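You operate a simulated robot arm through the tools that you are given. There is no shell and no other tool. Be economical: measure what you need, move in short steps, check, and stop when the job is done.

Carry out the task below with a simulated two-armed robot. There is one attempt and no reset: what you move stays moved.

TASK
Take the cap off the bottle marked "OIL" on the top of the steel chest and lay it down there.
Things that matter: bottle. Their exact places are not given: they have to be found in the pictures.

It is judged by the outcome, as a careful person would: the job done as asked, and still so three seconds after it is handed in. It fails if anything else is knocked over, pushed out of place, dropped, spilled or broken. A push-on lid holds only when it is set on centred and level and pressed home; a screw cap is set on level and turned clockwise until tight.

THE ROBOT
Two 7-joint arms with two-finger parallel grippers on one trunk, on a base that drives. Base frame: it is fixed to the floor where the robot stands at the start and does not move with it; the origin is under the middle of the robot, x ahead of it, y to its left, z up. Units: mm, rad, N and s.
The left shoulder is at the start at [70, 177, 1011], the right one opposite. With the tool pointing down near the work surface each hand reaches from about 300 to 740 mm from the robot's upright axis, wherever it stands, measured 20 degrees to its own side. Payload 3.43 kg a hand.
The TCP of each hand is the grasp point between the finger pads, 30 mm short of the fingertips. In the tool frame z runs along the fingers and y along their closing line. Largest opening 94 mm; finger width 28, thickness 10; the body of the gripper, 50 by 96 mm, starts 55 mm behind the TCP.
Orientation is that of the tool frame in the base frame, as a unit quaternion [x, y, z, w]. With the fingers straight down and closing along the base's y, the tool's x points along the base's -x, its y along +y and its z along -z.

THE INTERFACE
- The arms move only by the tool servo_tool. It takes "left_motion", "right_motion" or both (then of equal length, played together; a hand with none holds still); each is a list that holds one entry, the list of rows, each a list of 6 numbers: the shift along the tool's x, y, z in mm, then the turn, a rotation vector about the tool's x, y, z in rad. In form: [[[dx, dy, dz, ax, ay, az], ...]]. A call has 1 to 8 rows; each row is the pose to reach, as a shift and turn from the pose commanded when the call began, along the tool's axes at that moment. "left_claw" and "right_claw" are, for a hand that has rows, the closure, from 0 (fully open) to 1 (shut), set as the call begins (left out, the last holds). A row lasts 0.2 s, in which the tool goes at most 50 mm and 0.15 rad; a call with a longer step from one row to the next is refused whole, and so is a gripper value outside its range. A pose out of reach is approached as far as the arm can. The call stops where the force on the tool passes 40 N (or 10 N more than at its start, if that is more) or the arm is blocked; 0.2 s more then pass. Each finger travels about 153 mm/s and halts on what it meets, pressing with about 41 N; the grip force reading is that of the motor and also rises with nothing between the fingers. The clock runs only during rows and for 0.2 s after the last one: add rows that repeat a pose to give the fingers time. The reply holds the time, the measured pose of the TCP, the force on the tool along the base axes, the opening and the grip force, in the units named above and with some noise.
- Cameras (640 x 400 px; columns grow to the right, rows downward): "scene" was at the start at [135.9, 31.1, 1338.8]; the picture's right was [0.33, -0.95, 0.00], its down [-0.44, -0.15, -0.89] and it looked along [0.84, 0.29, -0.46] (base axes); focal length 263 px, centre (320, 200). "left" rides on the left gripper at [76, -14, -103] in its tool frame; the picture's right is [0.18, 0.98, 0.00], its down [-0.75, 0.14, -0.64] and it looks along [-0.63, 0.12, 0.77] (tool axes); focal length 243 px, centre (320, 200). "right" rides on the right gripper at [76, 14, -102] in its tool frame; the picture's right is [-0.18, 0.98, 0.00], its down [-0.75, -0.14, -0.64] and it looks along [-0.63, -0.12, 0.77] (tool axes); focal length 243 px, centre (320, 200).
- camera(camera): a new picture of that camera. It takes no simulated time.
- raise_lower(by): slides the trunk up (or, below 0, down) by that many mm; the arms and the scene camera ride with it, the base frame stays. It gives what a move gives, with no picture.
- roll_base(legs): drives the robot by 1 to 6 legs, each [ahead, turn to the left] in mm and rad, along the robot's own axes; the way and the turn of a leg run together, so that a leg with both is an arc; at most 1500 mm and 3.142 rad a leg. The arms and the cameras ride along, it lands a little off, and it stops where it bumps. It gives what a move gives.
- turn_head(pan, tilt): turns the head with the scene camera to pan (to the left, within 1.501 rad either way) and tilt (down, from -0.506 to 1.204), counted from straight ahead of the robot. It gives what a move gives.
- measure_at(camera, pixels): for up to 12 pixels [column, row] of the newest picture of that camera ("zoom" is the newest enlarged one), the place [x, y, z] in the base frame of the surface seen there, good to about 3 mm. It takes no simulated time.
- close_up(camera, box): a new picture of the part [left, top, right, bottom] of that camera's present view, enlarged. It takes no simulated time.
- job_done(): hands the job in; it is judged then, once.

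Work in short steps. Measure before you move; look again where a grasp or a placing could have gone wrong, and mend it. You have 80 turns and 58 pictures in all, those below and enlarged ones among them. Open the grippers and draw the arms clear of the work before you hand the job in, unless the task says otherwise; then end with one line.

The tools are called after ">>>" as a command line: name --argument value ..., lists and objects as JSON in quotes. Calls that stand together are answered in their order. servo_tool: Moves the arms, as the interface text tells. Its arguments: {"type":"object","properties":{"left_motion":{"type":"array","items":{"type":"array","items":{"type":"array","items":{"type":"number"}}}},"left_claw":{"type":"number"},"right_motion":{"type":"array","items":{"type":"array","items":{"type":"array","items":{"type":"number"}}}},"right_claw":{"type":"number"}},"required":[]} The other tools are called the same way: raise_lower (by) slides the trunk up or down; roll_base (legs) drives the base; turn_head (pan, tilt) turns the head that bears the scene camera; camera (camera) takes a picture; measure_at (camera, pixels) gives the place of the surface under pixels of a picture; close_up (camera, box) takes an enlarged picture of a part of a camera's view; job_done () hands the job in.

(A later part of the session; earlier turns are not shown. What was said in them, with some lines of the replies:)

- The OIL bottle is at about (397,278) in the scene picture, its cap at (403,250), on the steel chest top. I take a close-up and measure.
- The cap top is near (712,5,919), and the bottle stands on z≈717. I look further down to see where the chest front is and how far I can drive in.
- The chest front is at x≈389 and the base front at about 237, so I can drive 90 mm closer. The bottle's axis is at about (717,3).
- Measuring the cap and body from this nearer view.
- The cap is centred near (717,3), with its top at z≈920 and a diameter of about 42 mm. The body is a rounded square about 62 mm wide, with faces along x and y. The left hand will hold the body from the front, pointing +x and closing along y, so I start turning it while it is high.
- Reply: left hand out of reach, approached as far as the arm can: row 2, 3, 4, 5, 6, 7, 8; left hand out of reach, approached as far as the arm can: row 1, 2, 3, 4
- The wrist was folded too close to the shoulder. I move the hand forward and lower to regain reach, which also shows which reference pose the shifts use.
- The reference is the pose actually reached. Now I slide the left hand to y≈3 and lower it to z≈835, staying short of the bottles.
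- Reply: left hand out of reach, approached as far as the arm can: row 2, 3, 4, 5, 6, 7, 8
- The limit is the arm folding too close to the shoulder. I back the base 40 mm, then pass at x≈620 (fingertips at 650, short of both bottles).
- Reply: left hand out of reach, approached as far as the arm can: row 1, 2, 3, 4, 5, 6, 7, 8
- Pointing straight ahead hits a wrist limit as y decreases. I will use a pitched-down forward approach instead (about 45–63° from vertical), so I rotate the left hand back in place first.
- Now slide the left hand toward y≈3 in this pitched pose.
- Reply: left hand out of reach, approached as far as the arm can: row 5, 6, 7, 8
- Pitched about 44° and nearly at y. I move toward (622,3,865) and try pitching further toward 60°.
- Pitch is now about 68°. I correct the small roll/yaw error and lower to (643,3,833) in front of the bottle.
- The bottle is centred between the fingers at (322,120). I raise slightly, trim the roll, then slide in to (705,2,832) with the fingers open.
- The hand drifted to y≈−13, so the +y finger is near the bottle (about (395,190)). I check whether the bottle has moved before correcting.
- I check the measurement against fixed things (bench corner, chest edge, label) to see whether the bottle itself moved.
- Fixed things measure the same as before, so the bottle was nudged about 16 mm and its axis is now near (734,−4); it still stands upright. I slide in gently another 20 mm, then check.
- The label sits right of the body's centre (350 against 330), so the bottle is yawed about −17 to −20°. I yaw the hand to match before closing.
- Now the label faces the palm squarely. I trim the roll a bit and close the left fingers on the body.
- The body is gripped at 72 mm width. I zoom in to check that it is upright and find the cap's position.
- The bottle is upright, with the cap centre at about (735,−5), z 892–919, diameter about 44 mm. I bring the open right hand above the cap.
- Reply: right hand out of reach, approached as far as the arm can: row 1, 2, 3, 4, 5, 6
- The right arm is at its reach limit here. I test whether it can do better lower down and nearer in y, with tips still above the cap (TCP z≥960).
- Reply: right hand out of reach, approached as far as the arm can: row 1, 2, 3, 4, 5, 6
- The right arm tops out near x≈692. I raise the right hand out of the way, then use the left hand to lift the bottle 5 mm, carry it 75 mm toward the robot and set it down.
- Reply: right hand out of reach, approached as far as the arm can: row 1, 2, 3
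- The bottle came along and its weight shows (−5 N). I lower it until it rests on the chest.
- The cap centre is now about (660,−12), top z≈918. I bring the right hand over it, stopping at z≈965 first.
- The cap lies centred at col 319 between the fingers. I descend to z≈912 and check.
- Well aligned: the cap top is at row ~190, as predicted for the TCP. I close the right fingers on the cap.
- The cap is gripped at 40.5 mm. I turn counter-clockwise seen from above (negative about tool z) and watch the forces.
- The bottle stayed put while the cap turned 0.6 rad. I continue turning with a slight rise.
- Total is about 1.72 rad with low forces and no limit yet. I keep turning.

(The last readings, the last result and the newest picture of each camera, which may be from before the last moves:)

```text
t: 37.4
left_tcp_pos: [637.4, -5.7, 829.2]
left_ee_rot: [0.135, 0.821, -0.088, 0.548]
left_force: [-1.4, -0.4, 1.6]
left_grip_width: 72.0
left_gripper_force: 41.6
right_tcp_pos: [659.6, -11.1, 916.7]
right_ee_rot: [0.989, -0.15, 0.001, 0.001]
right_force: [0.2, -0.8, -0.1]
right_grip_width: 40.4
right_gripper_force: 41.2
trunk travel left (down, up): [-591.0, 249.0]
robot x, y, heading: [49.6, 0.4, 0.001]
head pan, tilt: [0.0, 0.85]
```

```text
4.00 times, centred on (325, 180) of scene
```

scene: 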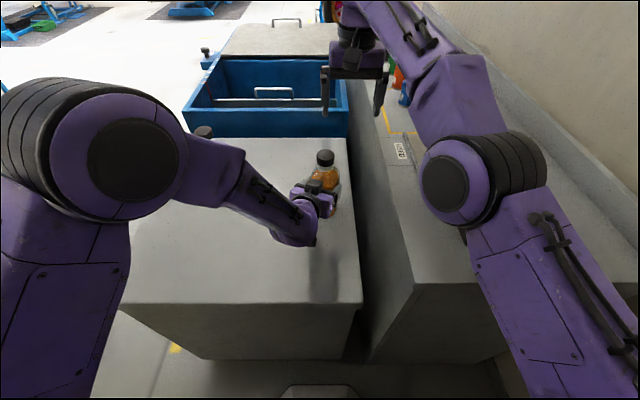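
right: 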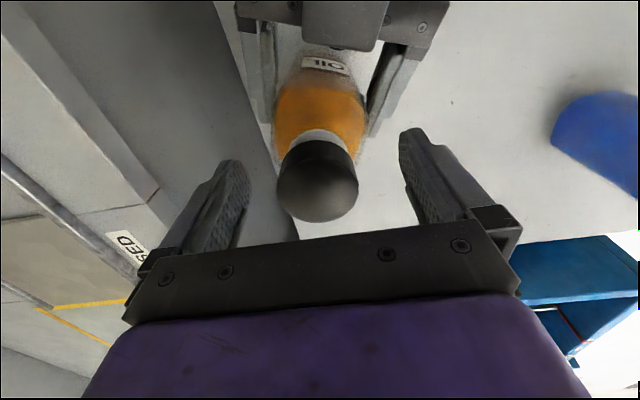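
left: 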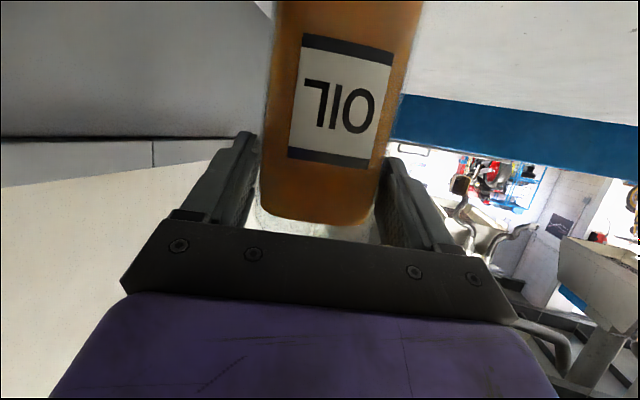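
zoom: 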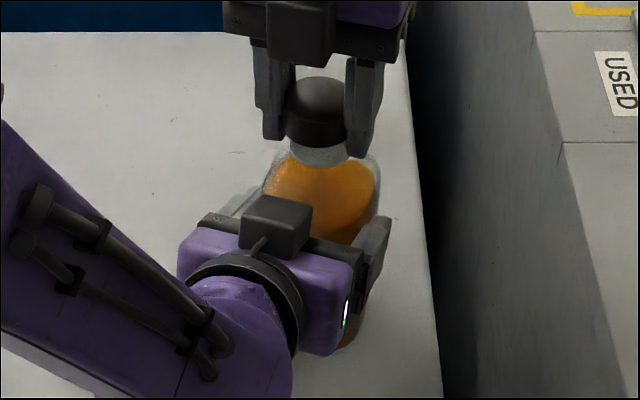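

About 2.84 rad is turned with almost no force. I try a gentle 4 mm lift to see if the cap is free.

>>> servo_tool --right_motion '[[[0, 0, -1, 0, 0, 0], [0, 0, -2, 0, 0, 0], [0, 0, -3, 0, 0, 0], [0, 0, -4, 0, 0, 0]]]'

```text
t: 38.4
left_tcp_pos: [637.8, -4.4, 830.2]
left_ee_rot: [0.135, 0.821, -0.088, 0.548]
left_force: [-0.9, -0.9, 1.0]
left_grip_width: 71.9
left_gripper_force: 41.4
right_tcp_pos: [659.6, -11.3, 920.4]
right_ee_rot: [0.989, -0.151, 0.0, 0.001]
right_force: [0.0, -0.9, -0.1]
right_grip_width: 40.2
right_gripper_force: 40.9
trunk travel left (down, up): [-591.0, 249.0]
robot x, y, heading: [49.4, 3.5, -0.002]
head pan, tilt: [0.0, 0.85]
```

No resistance: either the cap is free or the fingers are slipping. I lift 30 mm more and look.

>>> servo_tool --right_motion '[[[0, 0, -5, 0, 0, 0], [0, 0, -12, 0, 0, 0], [0, 0, -22, 0, 0, 0], [0, 0, -35, 0, 0, 0], [0, 0, -35, 0, 0, 0]]]'

>>> close_up --camera "scene" --box '[280, 100, 370, 220]'

```text
t: 39.6
left_tcp_pos: [638.2, -4.8, 829.9]
left_ee_rot: [0.136, 0.821, -0.089, 0.548]
left_force: [-2.0, -1.1, 1.3]
left_grip_width: 71.8
left_gripper_force: 41.6
right_tcp_pos: [659.5, -10.0, 954.7]
right_ee_rot: [0.989, -0.15, 0.0, 0.001]
right_force: [0.8, -0.3, 0.0]
right_grip_width: 40.2
right_gripper_force: 41.0
trunk travel left (down, up): [-591.0, 249.0]
robot x, y, heading: [48.3, 1.4, -0.0]
head pan, tilt: [0.0, 0.85]
```

```text
3.33 times, centred on (325, 160) of scene
```

zoom: 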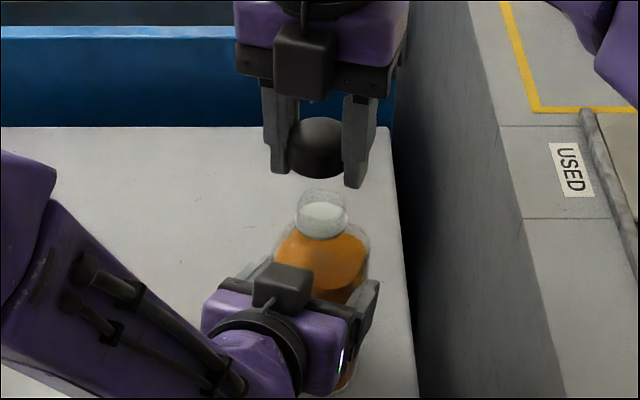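

The cap is off and held by the right hand; the open neck is visible at (322,212). Now I open the left hand and back it out along its own axis in small steps.

>>> servo_tool --left_motion '[[[0, 0, 0, 0, 0, 0], [0, 0, 0, 0, 0, 0], [0, 0, 0, 0, 0, 0]]]' --left_claw 0

>>> servo_tool --left_motion '[[[0, 0, -8, 0, 0, 0], [0, 0, -16, 0, 0, 0], [0, 0, -24, 0, 0, 0], [0, 0, -24, 0, 0, 0]]]'

>>> camera --camera "left"

```text
t: 40.4
left_tcp_pos: [638.9, -5.3, 830.0]
left_ee_rot: [0.136, 0.821, -0.089, 0.548]
left_force: [-0.1, -0.3, 0.3]
left_grip_width: 94.2
left_gripper_force: 0.0
right_tcp_pos: [660.4, -11.3, 953.5]
right_ee_rot: [0.989, -0.15, 0.0, 0.0]
right_force: [0.0, -0.6, 0.6]
right_grip_width: 40.3
right_gripper_force: 40.5
trunk travel left (down, up): [-591.0, 249.0]
robot x, y, heading: [47.0, -0.5, 0.006]
head pan, tilt: [0.0, 0.85]
```

```text
t: 41.4
left_tcp_pos: [617.8, 1.9, 839.0]
left_ee_rot: [0.135, 0.821, -0.089, 0.548]
left_force: [-0.6, -0.2, 1.0]
left_grip_width: 94.0
left_gripper_force: 0.0
right_tcp_pos: [660.0, -12.3, 955.6]
right_ee_rot: [0.989, -0.15, 0.0, 0.0]
right_force: [-0.1, 0.2, -0.4]
right_grip_width: 40.3
right_gripper_force: 41.0
trunk travel left (down, up): [-591.0, 249.0]
robot x, y, heading: [51.4, 1.4, 0.0]
head pan, tilt: [0.0, 0.85]
```

```text
24 pictures are left
```

left: 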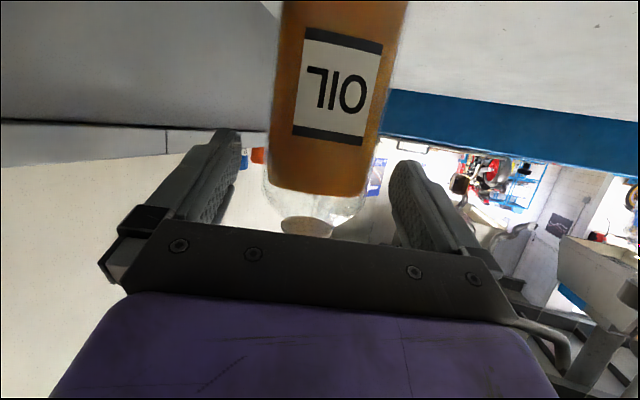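

The retreat tracks exactly and the bottle stands still between the fingers. I continue in small steps.

>>> servo_tool --left_motion '[[[0, 0, -8, 0, 0, 0], [0, 0, -16, 0, 0, 0], [0, 0, -24, 0, 0, 0], [0, 0, -32, 0, 0, 0], [0, 0, -32, 0, 0, 0]]]'

>>> camera --camera "left"

```text
t: 42.6
left_tcp_pos: [589.8, 10.0, 851.2]
left_ee_rot: [0.135, 0.821, -0.088, 0.549]
left_force: [0.4, -0.8, -0.4]
left_grip_width: 93.8
left_gripper_force: 0.0
right_tcp_pos: [660.5, -10.9, 954.1]
right_ee_rot: [0.988, -0.152, -0.001, -0.001]
right_force: [-1.3, 1.4, -0.4]
right_grip_width: 40.1
right_gripper_force: 41.6
trunk travel left (down, up): [-591.0, 249.0]
robot x, y, heading: [49.6, -2.1, 0.002]
head pan, tilt: [0.0, 0.85]
```

```text
23 pictures are left
```

left: 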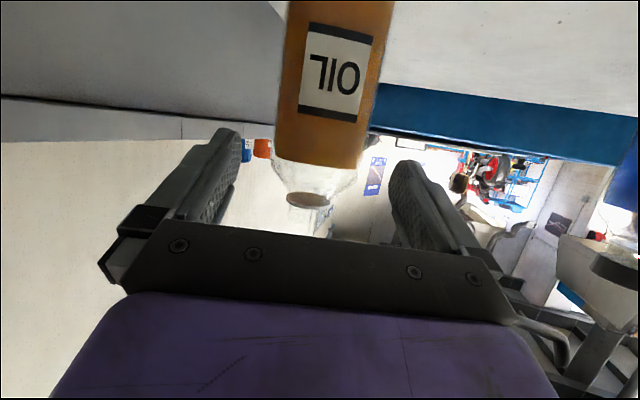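

The fingertips (x≈616) are now clear of the bottle front (~629). I back out 25 mm more, then swing the hand left away from the work.

>>> servo_tool --left_motion '[[[0, 0, -10, 0, 0, 0], [0, 0, -20, 0, 0, 0], [0, 0, -28, 0, 0, 0], [0, 0, -28, 0, 0, 0]]]'

>>> servo_tool --left_motion '[[[0, 30, 0, 0, 0, 0], [0, 65, -10, 0, 0, 0], [0, 110, -20, 0, 0, 0], [0, 155, -40, 0, 0, 0], [0, 155, -40, 0, 0, 0]]]'

>>> camera --camera "scene"

```text
t: 43.6
left_tcp_pos: [565.5, 19.1, 861.6]
left_ee_rot: [0.136, 0.821, -0.09, 0.548]
left_force: [-0.5, -0.7, -0.5]
left_grip_width: 94.2
left_gripper_force: 0.1
right_tcp_pos: [659.6, -11.2, 953.3]
right_ee_rot: [0.989, -0.149, -0.001, 0.0]
right_force: [-0.6, 0.1, 0.2]
right_grip_width: 40.0
right_gripper_force: 41.1
trunk travel left (down, up): [-591.0, 249.0]
robot x, y, heading: [48.2, 0.1, 0.002]
head pan, tilt: [0.0, 0.85]
```

```text
t: 44.8
left_tcp_pos: [579.3, 178.1, 877.0]
left_ee_rot: [0.136, 0.821, -0.089, 0.547]
left_force: [0.4, -0.5, 0.4]
left_grip_width: 94.2
left_gripper_force: 0.0
right_tcp_pos: [660.3, -13.0, 954.9]
right_ee_rot: [0.989, -0.15, 0.0, -0.001]
right_force: [-0.2, -0.7, -1.1]
right_grip_width: 40.0
right_gripper_force: 40.7
trunk travel left (down, up): [-591.0, 249.0]
robot x, y, heading: [49.3, -1.8, 0.008]
head pan, tilt: [0.0, 0.85]
```

```text
22 pictures are left
```

scene: 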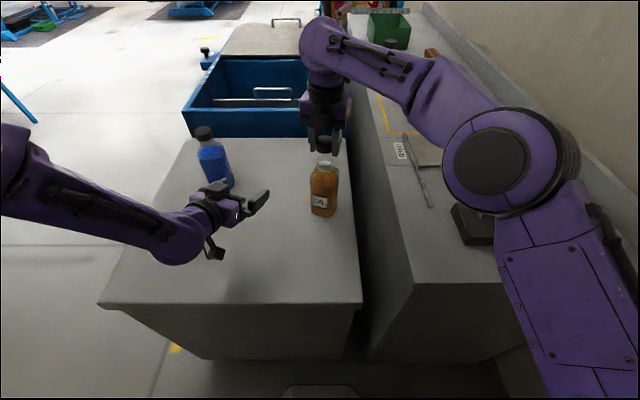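

Both bottles are upright. I carry the cap to a free area in front, at about (540,20), while turning the wrist back so the gripper camera faces the robot, and draw the left hand further left.

>>> servo_tool --right_motion '[[[-10, 0, -10, 0, 0, 0.14], [-30, 1, -10, 0, 0, 0.28], [-50, 2, -10, 0, 0, 0.42], [-70, 3, -10, 0, 0, 0.56], [-90, 4, -10, 0, 0, 0.7], [-110, 5, -10, 0, 0, 0.84], [-124, 5, -10, 0, 0, 0.98], [-124, 5, -10, 0, 0, 1.12]]]' --left_motion '[[[0, 15, -10, 0, 0, 0], [0, 30, -20, 0, 0, 0], [0, 45, -30, 0, 0, 0], [0, 60, -40, 0, 0, 0], [0, 75, -50, 0, 0, 0], [0, 90, -55, 0, 0, 0], [0, 105, -60, 0, 0, 0], [0, 105, -60, 0, 0, 0]]]'

>>> servo_tool --right_motion '[[[0, 0, 0, 0, 0, 0.14], [0, 0, 0, 0, 0, 0.28], [0, 0, 0, 0, 0, 0.42], [0, 0, 0, 0, 0, 0.56], [0, 0, 0, 0, 0, 0.7], [0, 0, 0, 0, 0, 0.84], [0, 0, 0, 0, 0, 0.98], [0, 0, 0, 0, 0, 1.12]]]'

>>> camera --camera "scene"

```text
t: 46.6
left_tcp_pos: [562.3, 296.2, 900.9]
left_ee_rot: [0.135, 0.821, -0.088, 0.548]
left_force: [0.7, 0.6, 0.3]
left_grip_width: 94.0
left_gripper_force: 0.0
right_tcp_pos: [541.2, 20.0, 965.8]
right_ee_rot: [0.757, -0.653, 0.0, 0.0]
right_force: [0.1, 0.2, -0.3]
right_grip_width: 40.2
right_gripper_force: 40.8
trunk travel left (down, up): [-591.0, 249.0]
robot x, y, heading: [50.3, 2.4, 0.004]
head pan, tilt: [0.0, 0.85]
```

```text
t: 48.4
left_tcp_pos: [562.1, 295.9, 900.6]
left_ee_rot: [0.135, 0.821, -0.089, 0.548]
left_force: [0.9, 0.4, 0.7]
left_grip_width: 94.2
left_gripper_force: 0.1
right_tcp_pos: [540.7, 21.9, 964.9]
right_ee_rot: [-0.294, 0.956, 0.0, 0.0]
right_force: [-0.7, -0.5, 0.0]
right_grip_width: 40.2
right_gripper_force: 40.6
trunk travel left (down, up): [-591.0, 249.0]
robot x, y, heading: [49.7, -1.1, -0.001]
head pan, tilt: [0.0, 0.85]
```

```text
21 pictures are left
```

scene: 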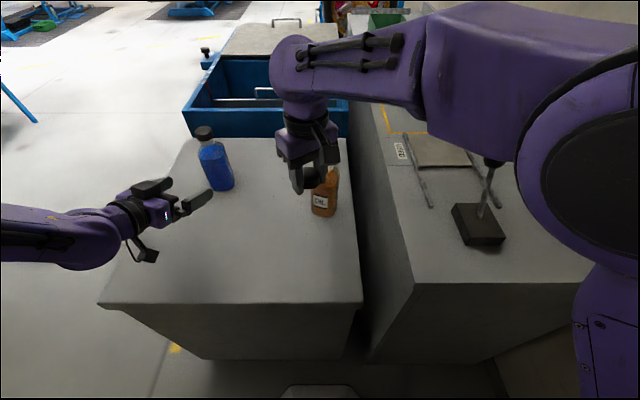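

Before lowering, I check the height of the stand on the bench near (493,160) and the right elbow/forearm clearance.

>>> measure_at --camera "scene" --pixels '[[493, 160], [485, 195], [480, 225], [455, 90], [500, 90], [580, 180], [530, 130], [310, 170], [330, 205], [230, 240]]'

```text
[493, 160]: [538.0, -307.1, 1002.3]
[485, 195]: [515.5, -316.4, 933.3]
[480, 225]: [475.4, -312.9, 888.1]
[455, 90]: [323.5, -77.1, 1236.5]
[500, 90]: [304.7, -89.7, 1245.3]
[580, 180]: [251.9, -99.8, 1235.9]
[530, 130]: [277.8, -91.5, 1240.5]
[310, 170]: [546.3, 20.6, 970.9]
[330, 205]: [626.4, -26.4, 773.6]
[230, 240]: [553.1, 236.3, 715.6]
```

The forearm is at z≈1240 and well inboard of the stand (top ~1002 at y −310). I lower the cap in stages, watching.

>>> servo_tool --right_motion '[[[0, 0, 30, 0, 0, 0], [0, 0, 60, 0, 0, 0], [0, 0, 90, 0, 0, 0], [0, 0, 120, 0, 0, 0], [0, 0, 120, 0, 0, 0]]]'

>>> camera --camera "scene"

```text
t: 49.6
left_tcp_pos: [560.9, 296.5, 900.5]
left_ee_rot: [0.136, 0.821, -0.089, 0.547]
left_force: [-0.3, 0.5, -0.5]
left_grip_width: 94.2
left_gripper_force: 0.0
right_tcp_pos: [545.5, 18.1, 853.1]
right_ee_rot: [-0.288, 0.957, 0.011, 0.006]
right_force: [-0.5, 0.6, 0.3]
right_grip_width: 40.2
right_gripper_force: 40.5
trunk travel left (down, up): [-591.0, 249.0]
robot x, y, heading: [47.0, -1.8, 0.0]
head pan, tilt: [0.0, 0.85]
```

```text
20 pictures are left
```

scene: 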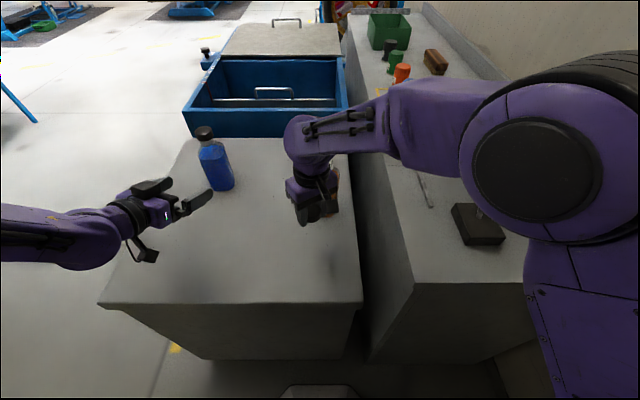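

The forearm swings outward over the stand, so I measure its height there.

>>> measure_at --camera "scene" --pixels '[[400, 120], [440, 120], [470, 150], [465, 180], [480, 100], [500, 220], [530, 170], [320, 130], [310, 195]]'

>>> camera --camera "right"

```text
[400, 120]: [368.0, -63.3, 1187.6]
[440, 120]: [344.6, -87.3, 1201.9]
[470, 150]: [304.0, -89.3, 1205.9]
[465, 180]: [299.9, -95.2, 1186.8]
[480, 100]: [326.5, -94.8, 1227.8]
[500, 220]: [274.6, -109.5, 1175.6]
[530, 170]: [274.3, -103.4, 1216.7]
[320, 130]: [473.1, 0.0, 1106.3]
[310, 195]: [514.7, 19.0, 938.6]
```

```text
19 pictures are left
```

right: 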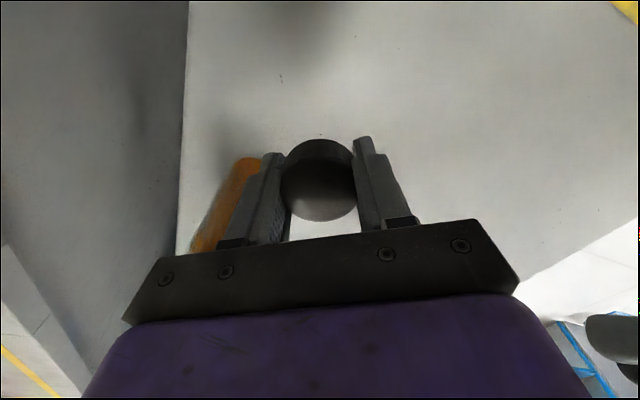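

The forearm stays high (z≈1190) and inboard, clear of the stand. I keep lowering to z≈765.

>>> servo_tool --right_motion '[[[0, 0, 22, 0, 0, 0], [0, 0, 44, 0, 0, 0], [0, 0, 66, 0, 0, 0], [0, 0, 86, 0, 0, 0], [0, 0, 86, 0, 0, 0], [0, 0, 86, 0, 0, 0]]]'

>>> camera --camera "scene"

```text
t: 51.0
left_tcp_pos: [561.5, 295.6, 901.4]
left_ee_rot: [0.135, 0.821, -0.088, 0.548]
left_force: [0.6, 0.4, -0.1]
left_grip_width: 94.1
left_gripper_force: 0.0
right_tcp_pos: [546.6, 16.3, 763.2]
right_ee_rot: [-0.283, 0.959, 0.011, 0.002]
right_force: [0.2, 0.2, -0.1]
right_grip_width: 40.1
right_gripper_force: 40.9
trunk travel left (down, up): [-591.0, 249.0]
robot x, y, heading: [53.0, -2.8, -0.002]
head pan, tilt: [0.0, 0.85]
```

```text
18 pictures are left
```

scene: 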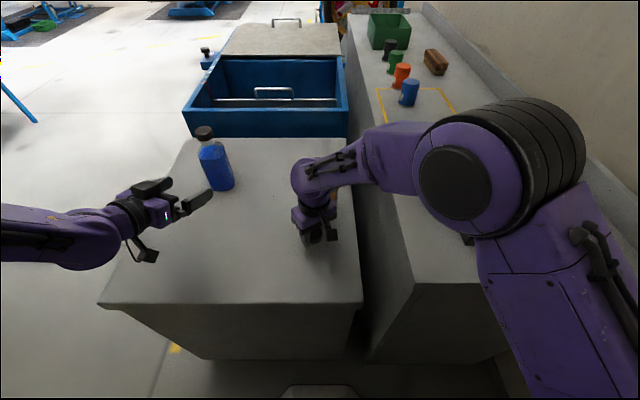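

The elbow is coming lower near the stand, so I measure its underside before the last 15 mm.

>>> measure_at --camera "scene" --pixels '[[470, 230], [430, 190], [510, 240], [490, 235], [467, 240], [410, 185], [450, 120], [580, 150], [230, 250]]'

>>> close_up --camera "scene" --box '[270, 130, 380, 260]'

```text
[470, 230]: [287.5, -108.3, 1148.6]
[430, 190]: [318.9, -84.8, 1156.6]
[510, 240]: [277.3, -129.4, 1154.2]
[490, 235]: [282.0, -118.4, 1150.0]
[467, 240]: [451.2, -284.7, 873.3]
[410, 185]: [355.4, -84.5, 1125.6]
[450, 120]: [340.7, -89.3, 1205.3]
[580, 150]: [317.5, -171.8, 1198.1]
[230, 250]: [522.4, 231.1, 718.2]
```

```text
3.08 times, centred on (325, 195) of scene
```

zoom: 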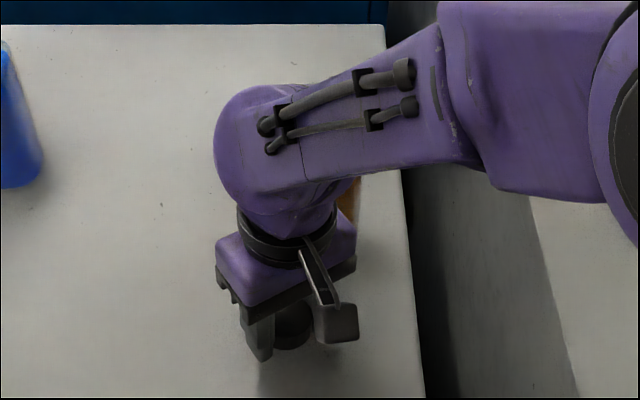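

The elbow is at about 1150 mm, well clear. I lower the last ~15 mm slowly.

>>> servo_tool --right_motion '[[[0, 0, 4, 0, 0, 0], [0, 0, 8, 0, 0, 0], [0, 0, 11, 0, 0, 0], [0, 0, 13, 0, 0, 0], [0, 0, 14.5, 0, 0, 0], [0, 0, 14.5, 0, 0, 0]]]'

>>> close_up --camera "scene" --box '[290, 210, 350, 260]'

```text
t: 52.4
left_tcp_pos: [560.0, 297.1, 902.2]
left_ee_rot: [0.135, 0.82, -0.089, 0.549]
left_force: [-0.2, -0.1, -0.8]
left_grip_width: 93.9
left_gripper_force: 0.0
right_tcp_pos: [546.0, 17.9, 750.4]
right_ee_rot: [-0.283, 0.959, 0.011, 0.004]
right_force: [1.7, 7.0, 15.2]
right_grip_width: 40.1
right_gripper_force: 41.3
trunk travel left (down, up): [-591.0, 249.0]
robot x, y, heading: [49.8, -1.1, 0.001]
head pan, tilt: [0.0, 0.85]
```

```text
8.00 times, centred on (320, 235) of scene
```

zoom: 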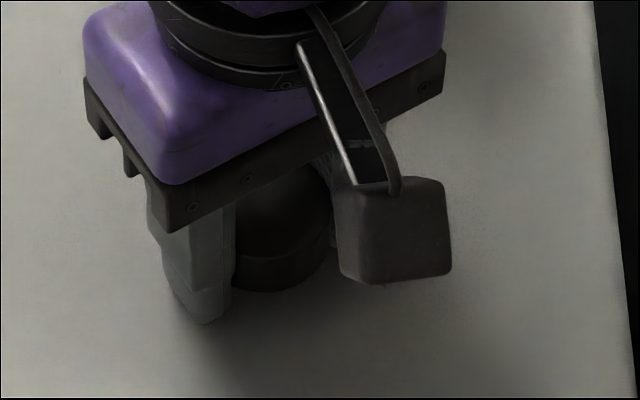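

Contact: 15 N upward, the tips or cap are on the chest. I ease up 1 mm and open the fingers.

>>> servo_tool --right_motion '[[[0, 0, -1.5, 0, 0, 0], [0, 0, -1.5, 0, 0, 0]]]'

>>> servo_tool --right_motion '[[[0, 0, 0, 0, 0, 0], [0, 0, 0, 0, 0, 0], [0, 0, 0, 0, 0, 0], [0, 0, 0, 0, 0, 0]]]' --right_claw 0

>>> camera --camera "right"

```text
t: 53.0
left_tcp_pos: [562.0, 297.9, 901.4]
left_ee_rot: [0.135, 0.82, -0.09, 0.55]
left_force: [-0.6, 0.4, 0.6]
left_grip_width: 94.1
left_gripper_force: 0.0
right_tcp_pos: [545.4, 17.5, 751.2]
right_ee_rot: [-0.284, 0.959, 0.007, 0.003]
right_force: [6.5, 19.8, 30.2]
right_grip_width: 40.0
right_gripper_force: 40.9
trunk travel left (down, up): [-591.0, 249.0]
robot x, y, heading: [47.9, 2.3, -0.0]
head pan, tilt: [0.0, 0.85]
```

```text
t: 53.3
left_tcp_pos: [559.7, 295.4, 902.2]
left_ee_rot: [0.137, 0.82, -0.09, 0.549]
left_force: [0.1, -0.1, -0.4]
left_grip_width: 94.0
left_gripper_force: 0.1
right_tcp_pos: [544.6, 16.8, 752.0]
right_ee_rot: [-0.279, 0.96, 0.015, 0.003]
right_force: [-7.3, 2.3, 20.6]
right_grip_width: 89.6
right_gripper_force: 0.1
trunk travel left (down, up): [-591.0, 249.0]
robot x, y, heading: [50.5, 2.5, -0.001]
head pan, tilt: [0.0, 0.85]
stopped in row 1 (right hand): the force on the tool passed its limit (the readings are from after the stop); the commanded pose is now the measured one
```

```text
15 pictures are left
```

right: 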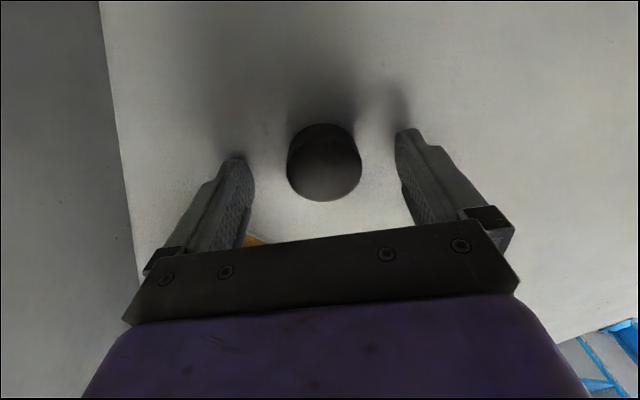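

The cap lies on the chest at (325,165) between the open fingers. I raise the hand straight up, gently.

>>> servo_tool --right_motion '[[[0, 0, -5, 0, 0, 0], [0, 0, -12, 0, 0, 0], [0, 0, -25, 0, 0, 0], [0, 0, -45, 0, 0, 0], [0, 0, -70, 0, 0, 0], [0, 0, -100, 0, 0, 0]]]' --right_claw 0

>>> camera --camera "right"

```text
t: 54.7
left_tcp_pos: [561.2, 295.4, 901.1]
left_ee_rot: [0.135, 0.82, -0.088, 0.549]
left_force: [-0.1, 1.0, 0.8]
left_grip_width: 94.2
left_gripper_force: 0.0
right_tcp_pos: [543.7, 16.6, 850.8]
right_ee_rot: [-0.283, 0.959, 0.012, 0.002]
right_force: [-0.4, -0.5, 0.7]
right_grip_width: 94.0
right_gripper_force: 0.2
trunk travel left (down, up): [-591.0, 249.0]
robot x, y, heading: [50.9, -2.4, -0.001]
head pan, tilt: [0.0, 0.85]
```

```text
14 pictures are left
```

right: 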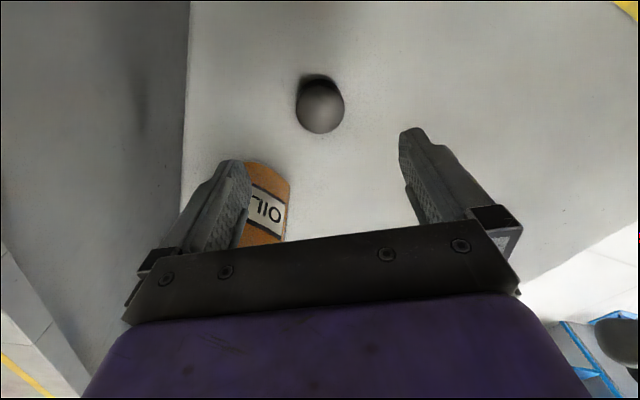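

The cap stays flat at (320,105). I raise the right hand higher, above the bottle's height, and the left hand up a little, then check the scene.

>>> servo_tool --right_motion '[[[0, 0, -40, 0, 0, 0], [0, 0, -80, 0, 0, 0], [0, 0, -120, 0, 0, 0], [0, 0, -150, 0, 0, 0], [0, -40, -160, 0, 0, 0], [0, -80, -160, 0, 0, 0], [0, -80, -160, 0, 0, 0]]]'

>>> camera --camera "scene"

```text
t: 56.3
left_tcp_pos: [562.0, 296.1, 901.0]
left_ee_rot: [0.136, 0.82, -0.089, 0.548]
left_force: [-0.6, 0.1, -0.2]
left_grip_width: 93.8
left_gripper_force: 0.1
right_tcp_pos: [589.1, -54.1, 1006.8]
right_ee_rot: [-0.282, 0.959, 0.012, 0.002]
right_force: [-0.4, -0.2, 0.0]
right_grip_width: 93.8
right_gripper_force: 0.1
trunk travel left (down, up): [-591.0, 249.0]
robot x, y, heading: [48.2, 0.8, 0.005]
head pan, tilt: [0.0, 0.85]
```

```text
13 pictures are left
```

scene: 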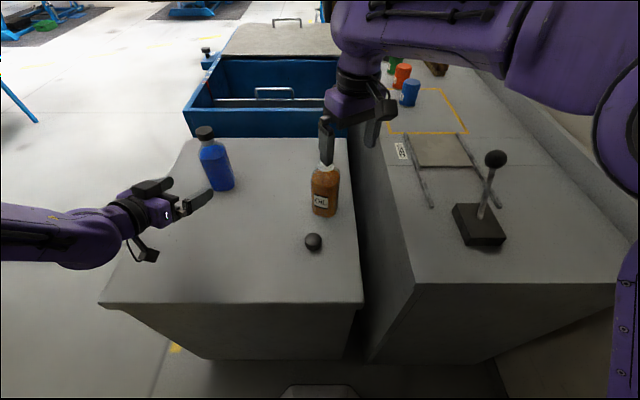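

The OIL bottle stands upright and uncapped at (325,190). The cap lies on the chest at (313,242), nothing else has been disturbed, and both hands are open and clear, so I hand the job in.

>>> job_done

```text
The job is handed in.
```

I unscrewed the cap from the OIL bottle and laid it on the chest top; the bottle stands upright, about 60 mm nearer the robot than at the start (I nudged it once, then moved it within reach), and nothing else was disturbed.
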